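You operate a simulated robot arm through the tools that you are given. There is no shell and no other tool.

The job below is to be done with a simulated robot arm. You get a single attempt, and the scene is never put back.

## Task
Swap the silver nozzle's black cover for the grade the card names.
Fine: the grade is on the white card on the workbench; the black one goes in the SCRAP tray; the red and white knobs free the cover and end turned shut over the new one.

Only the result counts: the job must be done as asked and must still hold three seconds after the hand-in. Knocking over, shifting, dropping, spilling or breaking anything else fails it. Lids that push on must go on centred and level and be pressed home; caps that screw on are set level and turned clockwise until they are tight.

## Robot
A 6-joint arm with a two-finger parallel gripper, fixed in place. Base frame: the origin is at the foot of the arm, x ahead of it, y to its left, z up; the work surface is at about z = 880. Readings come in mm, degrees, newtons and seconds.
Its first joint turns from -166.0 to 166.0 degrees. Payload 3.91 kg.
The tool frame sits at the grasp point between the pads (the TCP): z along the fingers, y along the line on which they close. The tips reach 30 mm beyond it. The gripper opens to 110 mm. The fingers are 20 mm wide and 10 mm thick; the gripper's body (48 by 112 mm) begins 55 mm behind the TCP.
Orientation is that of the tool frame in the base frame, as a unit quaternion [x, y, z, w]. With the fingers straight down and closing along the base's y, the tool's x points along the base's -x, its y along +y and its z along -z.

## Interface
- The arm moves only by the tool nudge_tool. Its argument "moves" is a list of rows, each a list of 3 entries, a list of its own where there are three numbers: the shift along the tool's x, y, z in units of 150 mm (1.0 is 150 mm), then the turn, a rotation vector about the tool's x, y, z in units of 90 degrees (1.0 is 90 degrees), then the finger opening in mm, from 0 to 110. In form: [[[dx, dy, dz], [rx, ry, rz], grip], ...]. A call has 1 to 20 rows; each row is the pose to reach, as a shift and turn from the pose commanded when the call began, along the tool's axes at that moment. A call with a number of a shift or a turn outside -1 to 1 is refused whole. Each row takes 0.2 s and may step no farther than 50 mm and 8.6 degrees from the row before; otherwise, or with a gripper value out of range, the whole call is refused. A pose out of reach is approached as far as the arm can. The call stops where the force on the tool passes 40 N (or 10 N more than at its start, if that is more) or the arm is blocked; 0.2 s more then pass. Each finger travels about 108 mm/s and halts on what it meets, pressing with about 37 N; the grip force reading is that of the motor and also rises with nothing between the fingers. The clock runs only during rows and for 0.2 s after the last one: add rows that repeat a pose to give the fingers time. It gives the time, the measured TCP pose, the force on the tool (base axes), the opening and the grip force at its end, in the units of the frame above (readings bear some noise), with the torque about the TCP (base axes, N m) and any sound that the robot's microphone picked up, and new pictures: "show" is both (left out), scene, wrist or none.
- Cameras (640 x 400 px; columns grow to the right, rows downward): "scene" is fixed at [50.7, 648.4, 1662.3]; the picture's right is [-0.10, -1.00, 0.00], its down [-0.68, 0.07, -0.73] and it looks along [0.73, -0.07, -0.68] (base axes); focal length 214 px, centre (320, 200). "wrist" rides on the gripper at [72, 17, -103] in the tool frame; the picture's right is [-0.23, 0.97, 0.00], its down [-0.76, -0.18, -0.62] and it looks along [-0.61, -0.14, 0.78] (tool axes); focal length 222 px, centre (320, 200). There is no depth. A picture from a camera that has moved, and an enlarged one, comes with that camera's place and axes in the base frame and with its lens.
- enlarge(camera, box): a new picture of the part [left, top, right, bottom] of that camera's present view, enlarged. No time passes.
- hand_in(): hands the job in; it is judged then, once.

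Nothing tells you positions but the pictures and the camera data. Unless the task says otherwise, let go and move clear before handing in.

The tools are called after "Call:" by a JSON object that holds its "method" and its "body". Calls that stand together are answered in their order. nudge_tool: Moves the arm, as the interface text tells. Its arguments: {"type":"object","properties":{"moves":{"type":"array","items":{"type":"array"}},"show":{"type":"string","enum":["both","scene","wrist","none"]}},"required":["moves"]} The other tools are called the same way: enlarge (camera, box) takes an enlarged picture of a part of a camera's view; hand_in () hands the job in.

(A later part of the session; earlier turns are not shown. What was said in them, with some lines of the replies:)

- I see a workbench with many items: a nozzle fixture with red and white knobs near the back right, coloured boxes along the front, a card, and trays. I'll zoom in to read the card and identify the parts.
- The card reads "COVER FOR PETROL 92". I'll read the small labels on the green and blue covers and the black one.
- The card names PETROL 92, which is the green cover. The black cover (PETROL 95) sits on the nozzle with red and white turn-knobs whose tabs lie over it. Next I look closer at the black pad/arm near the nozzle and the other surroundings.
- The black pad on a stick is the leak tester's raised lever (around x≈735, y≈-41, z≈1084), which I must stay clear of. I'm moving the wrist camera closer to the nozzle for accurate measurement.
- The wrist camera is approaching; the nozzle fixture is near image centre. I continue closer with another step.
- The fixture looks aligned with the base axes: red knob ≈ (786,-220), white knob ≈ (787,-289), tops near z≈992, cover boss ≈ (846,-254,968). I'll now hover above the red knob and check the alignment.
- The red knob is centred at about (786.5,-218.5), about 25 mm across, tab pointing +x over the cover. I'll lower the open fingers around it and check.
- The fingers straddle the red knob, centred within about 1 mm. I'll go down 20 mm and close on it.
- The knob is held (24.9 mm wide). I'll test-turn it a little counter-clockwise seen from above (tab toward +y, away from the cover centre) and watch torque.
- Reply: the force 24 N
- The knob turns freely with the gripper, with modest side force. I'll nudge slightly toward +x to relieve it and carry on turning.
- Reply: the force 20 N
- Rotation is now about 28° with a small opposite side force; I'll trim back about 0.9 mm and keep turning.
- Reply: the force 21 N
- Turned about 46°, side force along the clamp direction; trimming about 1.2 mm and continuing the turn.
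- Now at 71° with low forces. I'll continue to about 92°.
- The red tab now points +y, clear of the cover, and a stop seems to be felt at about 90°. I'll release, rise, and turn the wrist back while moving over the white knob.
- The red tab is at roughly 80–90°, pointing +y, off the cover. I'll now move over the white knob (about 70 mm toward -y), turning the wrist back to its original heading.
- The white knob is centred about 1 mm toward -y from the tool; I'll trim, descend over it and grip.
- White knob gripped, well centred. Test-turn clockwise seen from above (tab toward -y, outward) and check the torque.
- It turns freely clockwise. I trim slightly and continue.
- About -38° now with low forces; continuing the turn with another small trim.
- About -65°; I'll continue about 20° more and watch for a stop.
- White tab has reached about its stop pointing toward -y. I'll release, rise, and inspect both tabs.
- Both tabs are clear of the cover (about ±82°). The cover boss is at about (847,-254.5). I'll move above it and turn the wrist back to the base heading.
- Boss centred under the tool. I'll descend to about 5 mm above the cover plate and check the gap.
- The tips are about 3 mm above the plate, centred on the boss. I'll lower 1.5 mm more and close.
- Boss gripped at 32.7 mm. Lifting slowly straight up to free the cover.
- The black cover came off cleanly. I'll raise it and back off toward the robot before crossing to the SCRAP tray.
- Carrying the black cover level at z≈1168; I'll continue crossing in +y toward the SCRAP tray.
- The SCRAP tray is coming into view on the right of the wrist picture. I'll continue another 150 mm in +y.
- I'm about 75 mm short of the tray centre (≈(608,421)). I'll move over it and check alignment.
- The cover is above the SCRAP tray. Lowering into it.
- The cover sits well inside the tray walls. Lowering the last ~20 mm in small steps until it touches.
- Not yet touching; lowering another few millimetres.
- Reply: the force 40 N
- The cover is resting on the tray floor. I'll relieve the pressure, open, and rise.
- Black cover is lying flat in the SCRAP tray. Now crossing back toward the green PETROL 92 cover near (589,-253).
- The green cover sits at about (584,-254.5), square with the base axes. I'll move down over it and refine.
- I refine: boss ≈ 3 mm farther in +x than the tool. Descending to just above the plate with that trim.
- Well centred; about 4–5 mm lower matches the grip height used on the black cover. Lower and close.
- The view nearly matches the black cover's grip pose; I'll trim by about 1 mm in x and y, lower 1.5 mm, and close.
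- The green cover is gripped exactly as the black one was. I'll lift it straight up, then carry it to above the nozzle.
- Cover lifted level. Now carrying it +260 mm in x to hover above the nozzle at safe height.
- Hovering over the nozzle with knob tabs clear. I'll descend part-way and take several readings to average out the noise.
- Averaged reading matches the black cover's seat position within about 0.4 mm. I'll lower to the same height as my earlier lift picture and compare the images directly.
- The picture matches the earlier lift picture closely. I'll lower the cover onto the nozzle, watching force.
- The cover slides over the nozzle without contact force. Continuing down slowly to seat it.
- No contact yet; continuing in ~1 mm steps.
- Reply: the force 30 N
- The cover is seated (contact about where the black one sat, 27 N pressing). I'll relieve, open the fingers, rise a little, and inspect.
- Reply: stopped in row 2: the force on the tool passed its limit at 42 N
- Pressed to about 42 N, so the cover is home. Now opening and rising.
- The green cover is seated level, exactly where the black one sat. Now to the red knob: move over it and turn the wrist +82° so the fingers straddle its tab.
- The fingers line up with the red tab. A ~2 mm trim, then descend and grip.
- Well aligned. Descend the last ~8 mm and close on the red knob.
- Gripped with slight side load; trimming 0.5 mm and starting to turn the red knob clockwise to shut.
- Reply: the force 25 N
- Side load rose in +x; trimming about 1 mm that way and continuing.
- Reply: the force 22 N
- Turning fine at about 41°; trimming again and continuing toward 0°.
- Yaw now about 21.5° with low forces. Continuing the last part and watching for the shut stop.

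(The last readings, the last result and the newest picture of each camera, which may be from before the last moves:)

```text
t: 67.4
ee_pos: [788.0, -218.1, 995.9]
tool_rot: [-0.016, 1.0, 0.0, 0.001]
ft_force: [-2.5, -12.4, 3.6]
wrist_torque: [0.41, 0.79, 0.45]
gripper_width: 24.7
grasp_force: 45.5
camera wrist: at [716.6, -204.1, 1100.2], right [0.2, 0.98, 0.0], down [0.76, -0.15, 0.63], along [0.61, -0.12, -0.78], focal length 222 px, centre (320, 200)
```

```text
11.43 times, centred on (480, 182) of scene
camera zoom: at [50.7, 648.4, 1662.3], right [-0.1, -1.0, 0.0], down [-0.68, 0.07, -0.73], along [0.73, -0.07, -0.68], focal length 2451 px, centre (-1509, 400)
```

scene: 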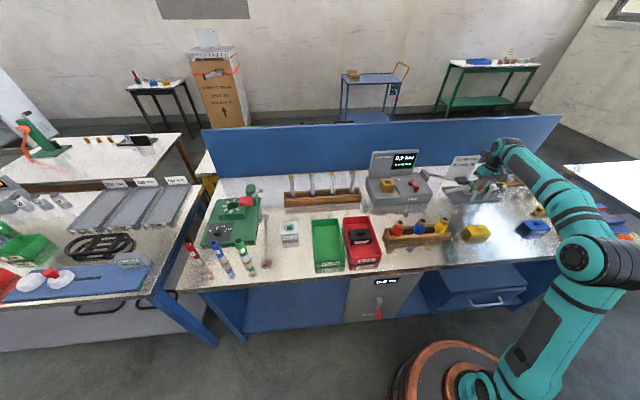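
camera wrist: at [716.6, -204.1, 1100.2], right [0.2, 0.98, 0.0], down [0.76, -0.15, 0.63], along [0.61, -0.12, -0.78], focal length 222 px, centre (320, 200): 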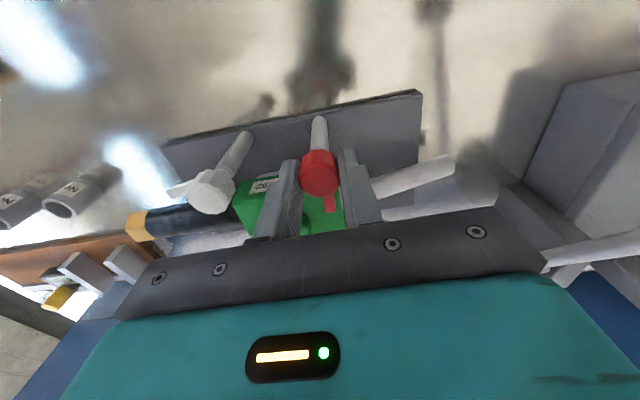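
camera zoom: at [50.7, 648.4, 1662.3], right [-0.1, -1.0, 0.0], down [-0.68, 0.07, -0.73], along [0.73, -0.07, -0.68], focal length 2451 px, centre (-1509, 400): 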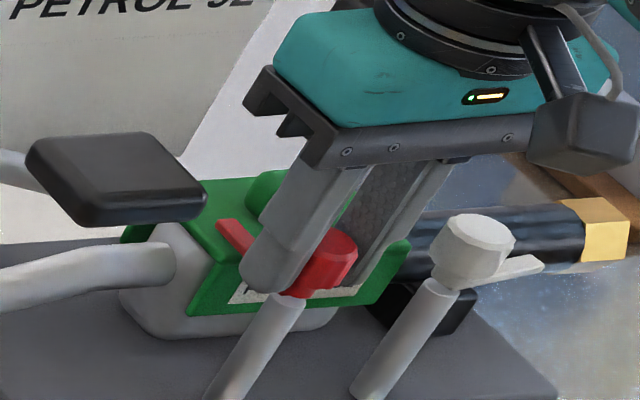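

A stop torque (0.45 Nm) is appearing. I'll push a little more to be sure it's fully shut.

Call:
{"method": "nudge_tool", "body": {"moves": [[[0, -0.003, 0], [0, 0, 0.03], 15], [[0, -0.003, 0], [0, 0, 0.06], 15]], "show": "wrist"}}

Call:
{"method": "enlarge", "body": {"camera": "wrist", "box": [220, 80, 460, 230]}}

```text
t: 68.0
ee_pos: [790.3, -219.5, 994.6]
tool_rot: [0.03, 1.0, 0.0, 0.002]
ft_force: [3.6, -12.3, 2.9]
wrist_torque: [0.44, -0.09, 0.43]
gripper_width: 25.0
grasp_force: 44.8
camera wrist: at [719.0, -197.7, 1100.1], right [0.29, 0.96, 0.0], down [0.75, -0.22, 0.63], along [0.6, -0.18, -0.78], focal length 222 px, centre (320, 200)
```

wrist: 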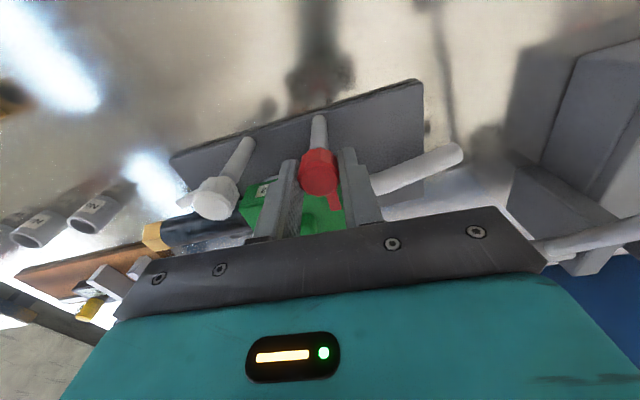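

```text
2.67 times, centred on (340, 155) of wrist
camera zoom: at [719.0, -197.7, 1100.1], right [0.29, 0.96, 0.0], down [0.75, -0.22, 0.63], along [0.6, -0.18, -0.78], focal length 592 px, centre (267, 320)
```

zoom: 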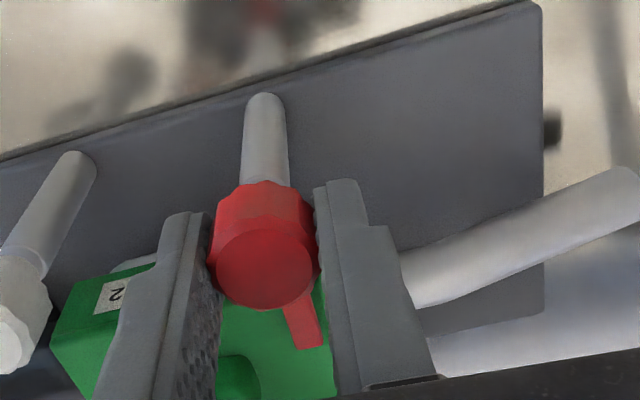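

The knob is at its shut stop (it now slips in the fingers). Releasing and rising to check the red tab.

Call:
{"method": "nudge_tool", "body": {"moves": [[[0, 0, 0], [0, 0, 0], 34], [[0, 0, 0], [0, 0, 0], 44], [[0, 0, 0], [0, 0, 0], 50], [[0, 0, -0.12], [0, 0, 0], 50], [[0, 0, -0.35], [0, 0, 0], 56], [[0, 0, -0.5], [0, 0, 0], 56]], "show": "both"}}

Call:
{"method": "enlarge", "body": {"camera": "wrist", "box": [160, 20, 480, 230]}}

Call:
{"method": "enlarge", "body": {"camera": "scene", "box": [455, 165, 505, 200]}}

```text
t: 69.4
ee_pos: [789.5, -220.7, 1072.0]
tool_rot: [0.031, 1.0, 0.0, 0.001]
ft_force: [-1.3, -0.5, 0.1]
wrist_torque: [0.02, 0.01, 0.0]
gripper_width: 56.0
grasp_force: 0.1
camera wrist: at [719.1, -199.5, 1176.0], right [0.29, 0.96, 0.0], down [0.75, -0.22, 0.63], along [0.6, -0.18, -0.78], focal length 222 px, centre (320, 200)
```

scene: 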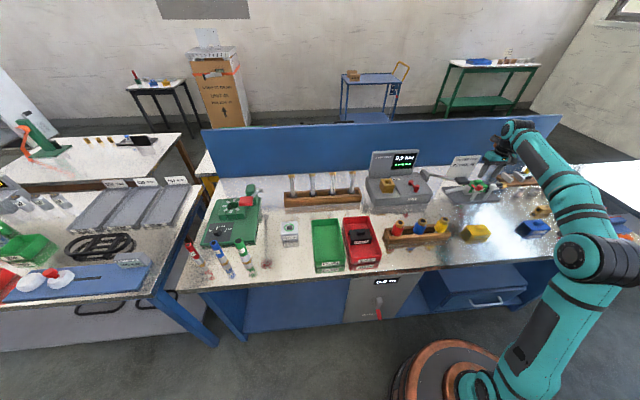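
wrist: 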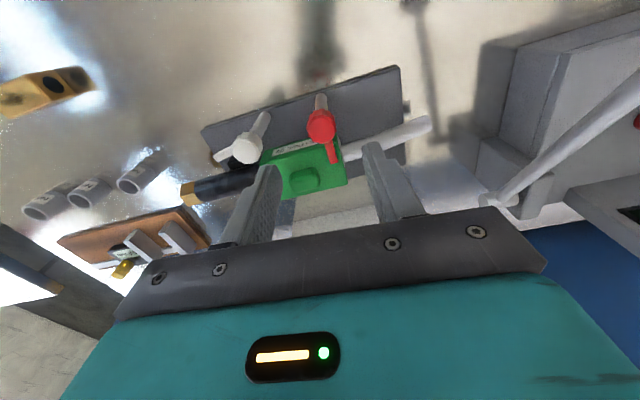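

```text
1.90 times, centred on (320, 125) of wrist
camera zoom: at [719.1, -199.5, 1176.0], right [0.29, 0.96, 0.0], down [0.75, -0.22, 0.63], along [0.6, -0.18, -0.78], focal length 423 px, centre (320, 343)
```

zoom: 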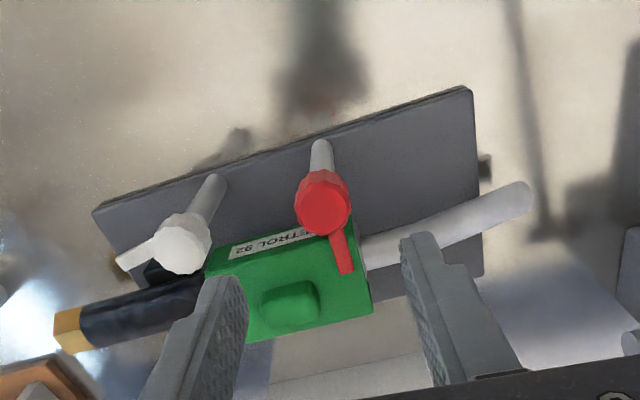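

```text
11.43 times, centred on (480, 182) of scene
camera zoom: at [50.7, 648.4, 1662.3], right [-0.1, -1.0, 0.0], down [-0.68, 0.07, -0.73], along [0.73, -0.07, -0.68], focal length 2451 px, centre (-1509, 400)
```

zoom: 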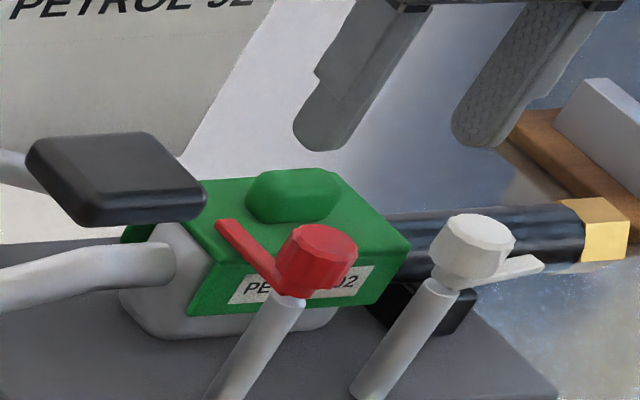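

The red tab now lies over the green cover just as it did originally. Next: the white knob — move -y by ~71 mm and turn the wrist to about -82°.

Call:
{"method": "nudge_tool", "body": {"moves": [[[-0.002, -0.04, 0], [0, 0, 0.08], 56], [[-0.005, -0.085, 0], [0, 0, 0.16], 56], [[-0.007, -0.13, 0], [0, 0, 0.24], 56], [[-0.01, -0.175, 0], [0, 0, 0.32], 56], [[-0.012, -0.22, 0], [0, 0, 0.4], 56], [[-0.015, -0.265, 0], [0, 0, 0.48], 56], [[-0.017, -0.31, 0], [0, 0, 0.56], 56], [[-0.02, -0.355, 0], [0, 0, 0.64], 56], [[-0.022, -0.4, 0], [0, 0, 0.72], 50], [[-0.024, -0.44, 0], [0, 0, 0.8], 45], [[-0.026, -0.4726, 0], [0, 0, 0.872], 40], [[-0.026, -0.4726, 0.15], [0, 0, 0.872], 40]], "show": "wrist"}}

Call:
{"method": "enlarge", "body": {"camera": "wrist", "box": [180, 40, 480, 230]}}

Call:
{"method": "enlarge", "body": {"camera": "scene", "box": [440, 150, 510, 205]}}

```text
t: 72.0
ee_pos: [788.0, -289.4, 1048.0]
tool_rot: [0.656, 0.755, 0.0, 0.002]
ft_force: [0.7, 0.4, 0.0]
wrist_torque: [0.0, -0.01, -0.02]
gripper_width: 40.1
grasp_force: 0.1
camera wrist: at [795.6, -215.5, 1152.9], right [1.0, -0.09, 0.0], down [-0.07, -0.78, 0.62], along [-0.05, -0.62, -0.78], focal length 222 px, centre (320, 200)
```

wrist: 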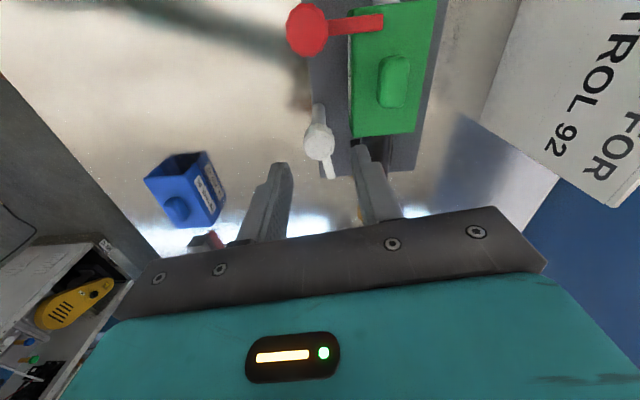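

```text
2.11 times, centred on (330, 135) of wrist
camera zoom: at [795.6, -215.5, 1152.9], right [1.0, -0.09, 0.0], down [-0.07, -0.78, 0.62], along [-0.05, -0.62, -0.78], focal length 468 px, centre (299, 337)
```

zoom: 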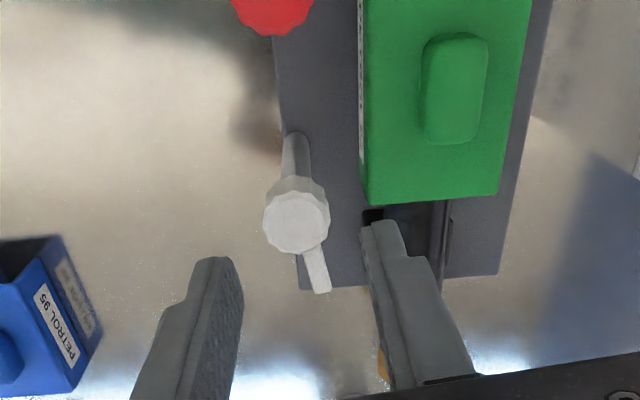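

```text
7.27 times, centred on (475, 178) of scene
camera zoom: at [50.7, 648.4, 1662.3], right [-0.1, -1.0, 0.0], down [-0.68, 0.07, -0.73], along [0.73, -0.07, -0.68], focal length 1560 px, centre (-807, 364)
```

zoom: 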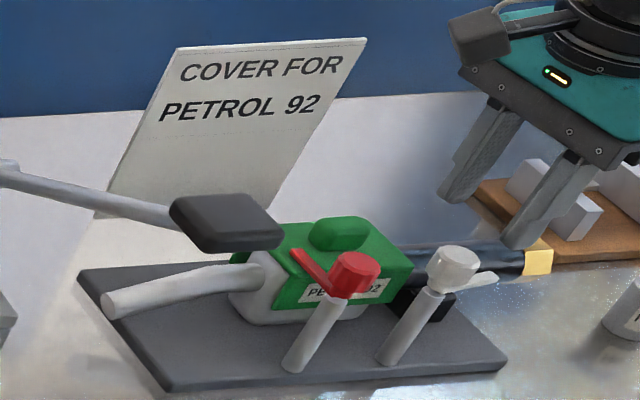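

The fingers line up with the white tab. Small trims (0.7 mm forward, 1.1 mm lateral), then descend.

Call:
{"method": "nudge_tool", "body": {"moves": [[[-0.0047, -0.0073, 0.1], [0, 0, 0], 40], [[-0.0047, -0.0073, 0.2], [0, 0, 0], 40], [[-0.0047, -0.0073, 0.29], [0, 0, 0], 40]], "show": "wrist"}}

Call:
{"method": "enlarge", "body": {"camera": "wrist", "box": [220, 80, 460, 230]}}

Call:
{"method": "enlarge", "body": {"camera": "scene", "box": [455, 165, 505, 200]}}

```text
t: 72.8
ee_pos: [785.7, -291.0, 1005.5]
tool_rot: [0.656, 0.755, 0.0, 0.001]
ft_force: [0.1, 1.1, 1.4]
wrist_torque: [-0.03, -0.03, 0.02]
gripper_width: 40.0
grasp_force: 0.2
camera wrist: at [794.0, -217.6, 1109.5], right [1.0, -0.09, 0.0], down [-0.07, -0.78, 0.62], along [-0.05, -0.62, -0.78], focal length 222 px, centre (320, 200)
```

wrist: 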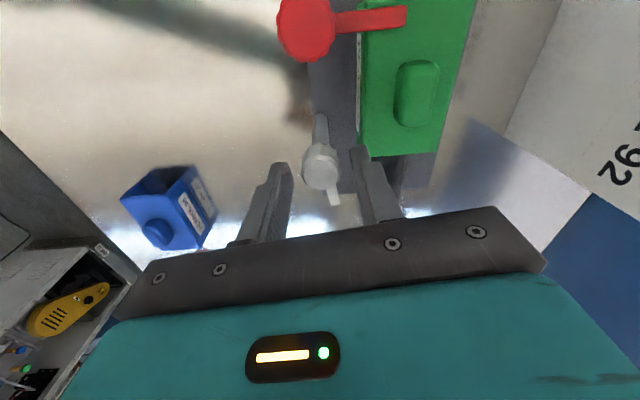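

```text
2.67 times, centred on (340, 155) of wrist
camera zoom: at [794.0, -217.6, 1109.5], right [1.0, -0.09, 0.0], down [-0.07, -0.78, 0.62], along [-0.05, -0.62, -0.78], focal length 592 px, centre (267, 320)
```

zoom: 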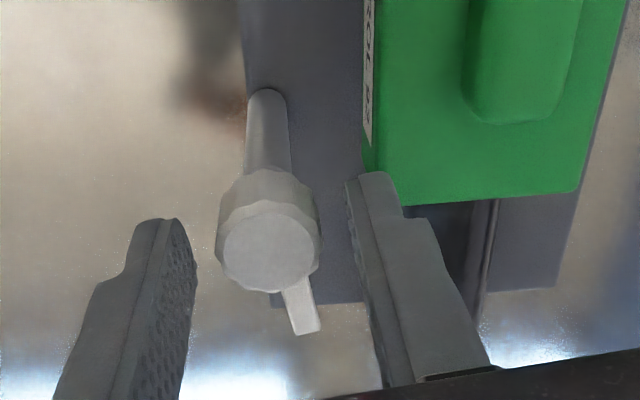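

```text
11.43 times, centred on (480, 182) of scene
camera zoom: at [50.7, 648.4, 1662.3], right [-0.1, -1.0, 0.0], down [-0.68, 0.07, -0.73], along [0.73, -0.07, -0.68], focal length 2451 px, centre (-1509, 400)
```

zoom: 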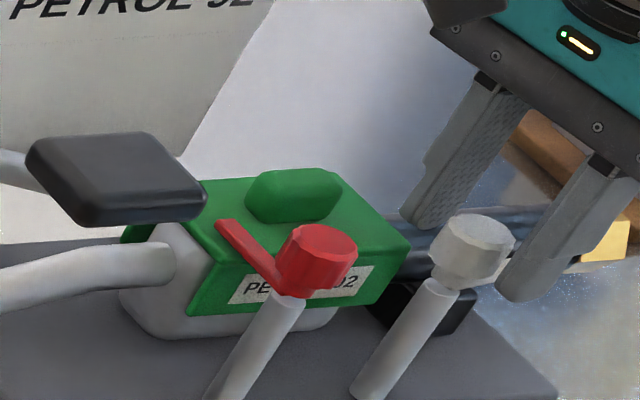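

Aligned. Lower 9 mm and close on the white knob.

Call:
{"method": "nudge_tool", "body": {"moves": [[[0, 0, 0.03], [0, 0, 0], 40], [[0, 0, 0.06], [0, 0, 0], 40], [[0, 0, 0.06], [0, 0, 0], 28], [[0, 0, 0.06], [0, 0, 0], 18], [[0, 0, 0.06], [0, 0, 0], 15], [[0, 0, 0.06], [0, 0, 0], 15]], "show": "wrist"}}

Call:
{"method": "enlarge", "body": {"camera": "wrist", "box": [220, 80, 460, 230]}}

```text
t: 74.2
ee_pos: [787.3, -290.3, 995.0]
tool_rot: [0.655, 0.755, 0.0, 0.001]
ft_force: [7.7, -1.1, 1.3]
wrist_torque: [-0.65, 0.54, 0.0]
gripper_width: 24.6
grasp_force: 45.3
camera wrist: at [794.7, -217.1, 1100.6], right [1.0, -0.09, 0.0], down [-0.07, -0.78, 0.62], along [-0.05, -0.62, -0.78], focal length 222 px, centre (320, 200)
```

wrist: 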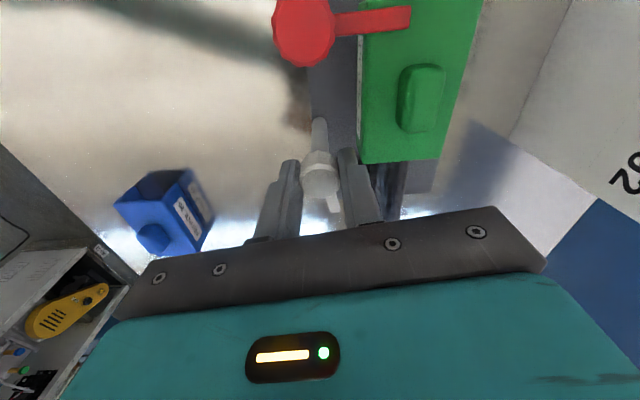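

```text
2.67 times, centred on (340, 155) of wrist
camera zoom: at [794.7, -217.1, 1100.6], right [1.0, -0.09, 0.0], down [-0.07, -0.78, 0.62], along [-0.05, -0.62, -0.78], focal length 592 px, centre (267, 320)
```

zoom: 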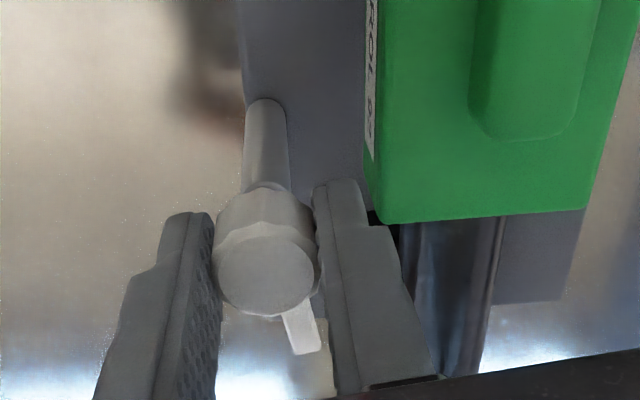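

White knob held with small load. Turning counter-clockwise toward shut in stages.

Call:
{"method": "nudge_tool", "body": {"moves": [[[0, 0.002, 0], [0, 0, -0.05], 15], [[0, 0.002, 0], [0, 0, -0.12], 15], [[0, 0.002, 0], [0, 0, -0.19], 15], [[0, 0.002, 0], [0, 0, -0.25], 15]], "show": "none"}}

```text
t: 75.2
ee_pos: [786.2, -290.5, 995.8]
tool_rot: [0.495, 0.869, 0.0, 0.002]
ft_force: [10.4, -7.9, 8.6]
wrist_torque: [0.35, 0.83, -0.01]
gripper_width: 24.9
grasp_force: 45.4
```

Call:
{"method": "nudge_tool", "body": {"moves": [[[-0.004, 0.0015, 0], [0, 0, -0.05], 15], [[-0.004, 0.0015, 0], [0, 0, -0.12], 15], [[-0.004, 0.0015, 0], [0, 0, -0.19], 15], [[-0.004, 0.0015, 0], [0, 0, -0.25], 15]], "show": "none"}}

```text
t: 76.2
ee_pos: [788.1, -291.1, 996.2]
tool_rot: [0.317, 0.948, 0.001, 0.001]
ft_force: [-3.2, -5.3, 5.7]
wrist_torque: [-0.23, 0.87, -0.01]
gripper_width: 24.7
grasp_force: 45.7
```

The white knob turns smoothly, now at about -37°. Continuing toward 0°.

Call:
{"method": "nudge_tool", "body": {"moves": [[[0, -0.002, 0], [0, 0, -0.06], 15], [[0, -0.002, 0], [0, 0, -0.13], 15], [[0, -0.002, 0], [0, 0, -0.19], 15], [[0, -0.002, 0], [0, 0, -0.25], 15]], "show": "none"}}

Call:
{"method": "nudge_tool", "body": {"moves": [[[0, 0, 0], [0, 0, -0.05], 15], [[0, 0, 0], [0, 0, -0.1], 15], [[0, 0, 0], [0, 0, -0.14], 15]], "show": "wrist"}}

Call:
{"method": "enlarge", "body": {"camera": "wrist", "box": [220, 80, 460, 230]}}

```text
t: 77.2
ee_pos: [788.3, -290.5, 996.0]
tool_rot: [0.124, 0.992, 0.0, 0.002]
ft_force: [-15.5, 1.5, -1.5]
wrist_torque: [-0.47, 0.16, -0.02]
gripper_width: 24.7
grasp_force: 45.0
```

```text
t: 78.0
ee_pos: [787.2, -290.8, 995.6]
tool_rot: [0.015, 1.0, -0.001, 0.002]
ft_force: [-13.7, 6.2, 1.2]
wrist_torque: [0.69, 0.02, -0.36]
gripper_width: 24.6
grasp_force: 44.7
camera wrist: at [716.5, -271.7, 1100.4], right [0.26, 0.97, 0.0], down [0.75, -0.2, 0.63], along [0.61, -0.16, -0.78], focal length 222 px, centre (320, 200)
```

wrist: 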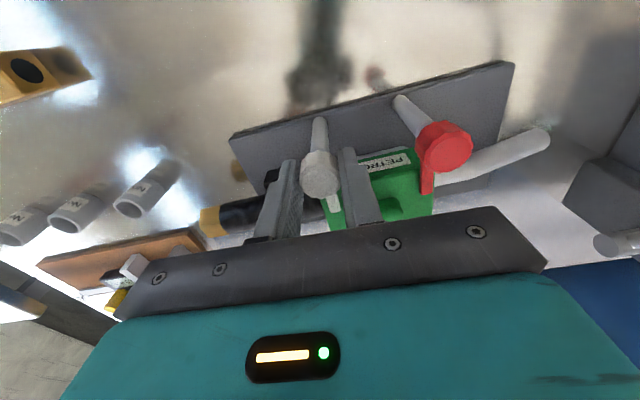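

```text
2.67 times, centred on (340, 155) of wrist
camera zoom: at [716.5, -271.7, 1100.4], right [0.26, 0.97, 0.0], down [0.75, -0.2, 0.63], along [0.61, -0.16, -0.78], focal length 592 px, centre (267, 320)
```

zoom: 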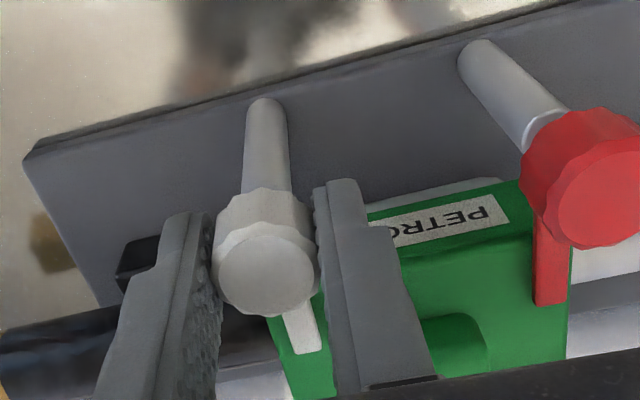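

A stop is felt at about 0°. I'll push a touch further to make sure it's fully shut, then release and rise.

Call:
{"method": "nudge_tool", "body": {"moves": [[[0, 0.001, 0], [0, 0, -0.03], 15], [[0, 0.001, 0], [0, 0, -0.05], 15]], "show": "none"}}

Call:
{"method": "nudge_tool", "body": {"moves": [[[0, 0, 0], [0, 0, 0], 34], [[0, 0, 0], [0, 0, 0], 44], [[0, 0, 0], [0, 0, 0], 50], [[0, 0, -0.12], [0, 0, 0], 50], [[0, 0, -0.35], [0, 0, 0], 56], [[0, 0, -0.6], [0, 0, 0], 56]], "show": "both"}}

Call:
{"method": "enlarge", "body": {"camera": "wrist", "box": [160, 20, 480, 230]}}

Call:
{"method": "enlarge", "body": {"camera": "scene", "box": [440, 170, 510, 210]}}

```text
t: 78.6
ee_pos: [788.3, -290.3, 997.1]
tool_rot: [-0.024, 1.0, -0.001, 0.002]
ft_force: [-6.3, 4.8, 2.3]
wrist_torque: [0.78, -0.33, -0.37]
gripper_width: 24.4
grasp_force: 45.4
```

```text
t: 80.0
ee_pos: [789.8, -288.7, 1083.6]
tool_rot: [-0.024, 1.0, 0.0, 0.001]
ft_force: [0.2, 0.3, -0.2]
wrist_torque: [0.01, 0.01, -0.01]
gripper_width: 56.1
grasp_force: 0.2
camera wrist: at [717.0, -275.9, 1188.5], right [0.18, 0.98, 0.0], down [0.77, -0.14, 0.63], along [0.61, -0.11, -0.78], focal length 222 px, centre (320, 200)
```

scene: 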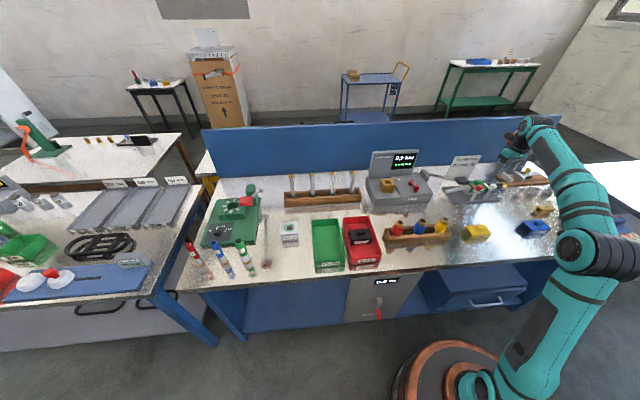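
wrist: 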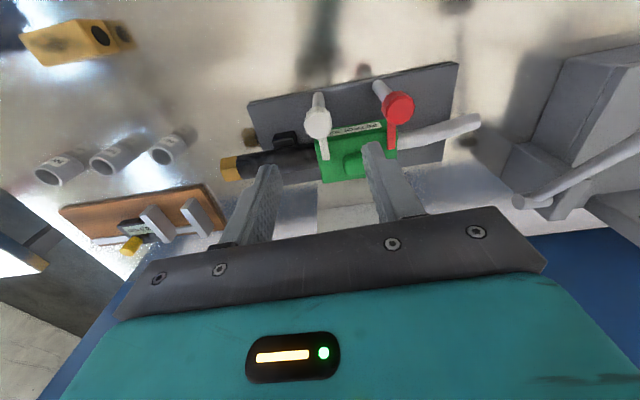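

```text
1.90 times, centred on (320, 125) of wrist
camera zoom: at [717.0, -275.9, 1188.5], right [0.18, 0.98, 0.0], down [0.77, -0.14, 0.63], along [0.61, -0.11, -0.78], focal length 423 px, centre (320, 343)
```

zoom: 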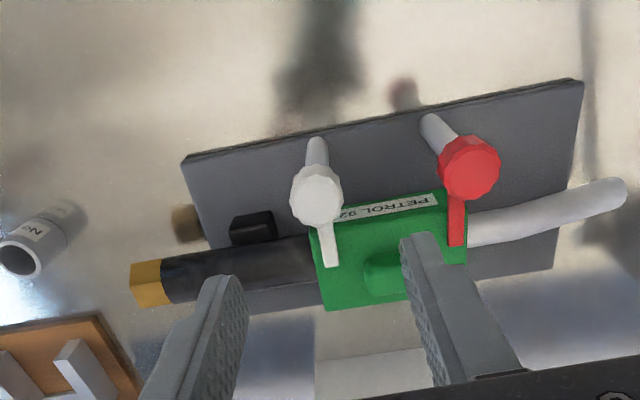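

```text
9.14 times, centred on (475, 190) of scene
camera zoom: at [50.7, 648.4, 1662.3], right [-0.1, -1.0, 0.0], down [-0.68, 0.07, -0.73], along [0.73, -0.07, -0.68], focal length 1961 px, centre (-1097, 291)
```

zoom: 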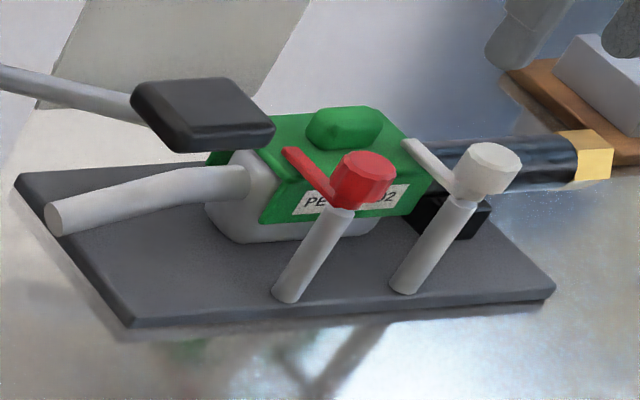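

Everything now mirrors the original layout, with the green PETROL 92 cover seated and both tabs shut over it. I'll move the arm clear and do a last check.

Call:
{"method": "nudge_tool", "body": {"moves": [[[0, 0, -0.25], [0, 0, 0], 56], [[0, 0, -0.5], [0, 0, 0], 56], [[0.2, 0, -0.75], [0, 0, 0], 56], [[0.5, -0.1, -0.75], [0, 0, 0], 56], [[0.8, -0.2, -0.75], [0, 0, 0], 56], [[1.0, -0.3, -0.75], [0, 0, 0], 56], [[1.0, -0.3, -0.75], [0, 0, 0], 56]], "show": "both"}}

Call:
{"method": "enlarge", "body": {"camera": "scene", "box": [440, 170, 510, 210]}}

Call:
{"method": "enlarge", "body": {"camera": "scene", "box": [300, 205, 400, 275]}}

Call:
{"method": "enlarge", "body": {"camera": "scene", "box": [420, 150, 640, 270]}}

```text
t: 81.6
ee_pos: [639.6, -341.8, 1196.0]
tool_rot: [-0.024, 1.0, -0.001, 0.002]
ft_force: [0.5, -1.1, -1.0]
wrist_torque: [-0.01, -0.02, -0.01]
gripper_width: 55.8
grasp_force: 0.1
camera wrist: at [567.4, -328.1, 1300.2], right [0.18, 0.98, 0.0], down [0.77, -0.14, 0.63], along [0.62, -0.11, -0.78], focal length 222 px, centre (320, 200)
```

scene: 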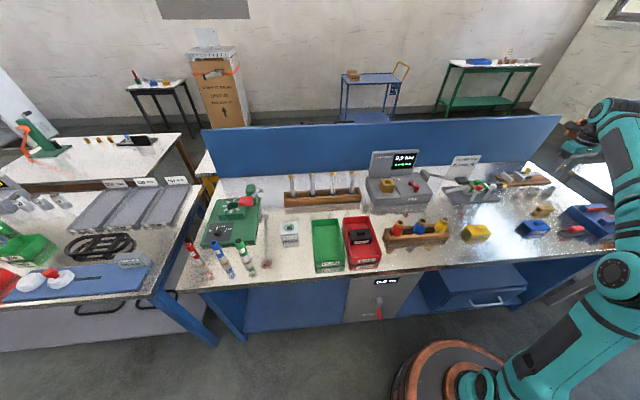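
wrist: 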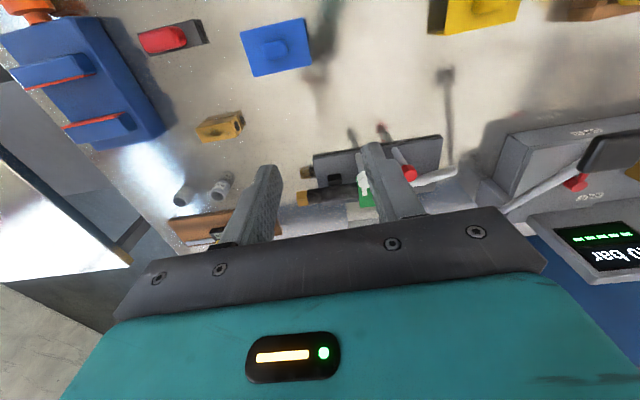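

```text
9.14 times, centred on (475, 190) of scene
camera zoom: at [50.7, 648.4, 1662.3], right [-0.1, -1.0, 0.0], down [-0.68, 0.07, -0.73], along [0.73, -0.07, -0.68], focal length 1961 px, centre (-1097, 291)
```

zoom: 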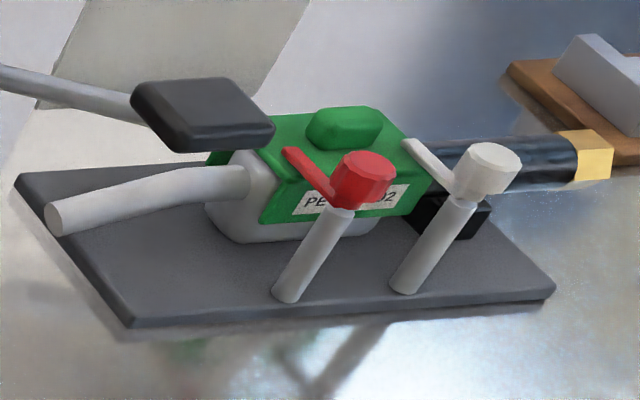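

```text
5.71 times, centred on (350, 240) of scene
camera zoom: at [50.7, 648.4, 1662.3], right [-0.1, -1.0, 0.0], down [-0.68, 0.07, -0.73], along [0.73, -0.07, -0.68], focal length 1226 px, centre (149, -29)
```

zoom: 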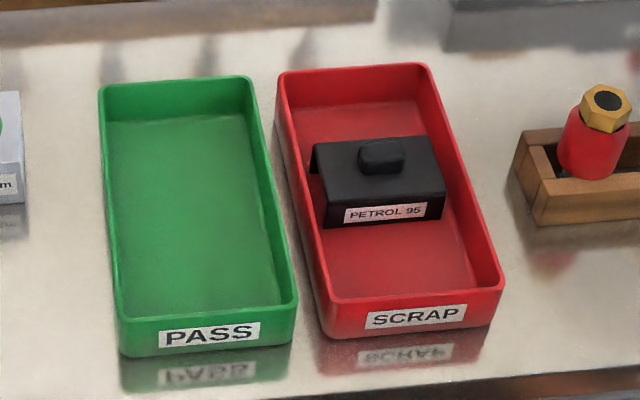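

```text
2.91 times, centred on (530, 210) of scene
camera zoom: at [50.7, 648.4, 1662.3], right [-0.1, -1.0, 0.0], down [-0.68, 0.07, -0.73], along [0.73, -0.07, -0.68], focal length 624 px, centre (-291, 171)
```

zoom: 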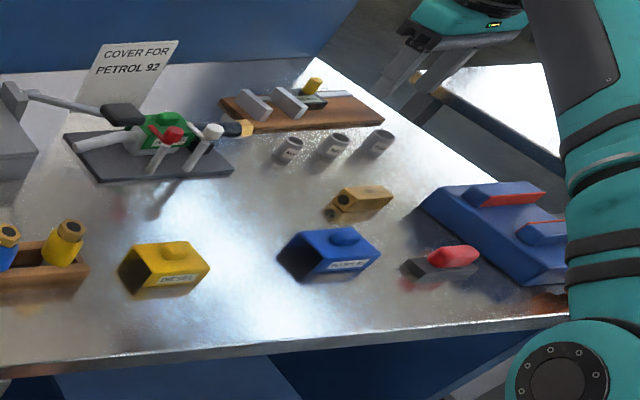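

The green PETROL 92 cover is on the nozzle with both tabs shut over it. The black cover lies flat in the SCRAP tray, nothing else has moved in the part of the bench I can see, and the arm is clear. Handing in.

Call:
{"method": "hand_in", "body": {}}

```text
The job is handed in.
```

I've handed the job in. The card asked for PETROL 92, so the nozzle now has the green cover on it. I haven't had a result back from the judging.

- **Black cover:** it is lying flat in the SCRAP tray.
- **Green cover:** it went on level, in the same position the black one had. I pressed it down until the force passed the 40 N limit.
- **Knobs:** I turned both the red and white knobs back until I felt them stop. Their tabs lie over the new cover, as they did over the old one.
- **Everything else:** I let go, moved the arm clear and checked a last picture. Nothing else had shifted or been knocked in what I could see, but the arm hid the far right end of the bench.
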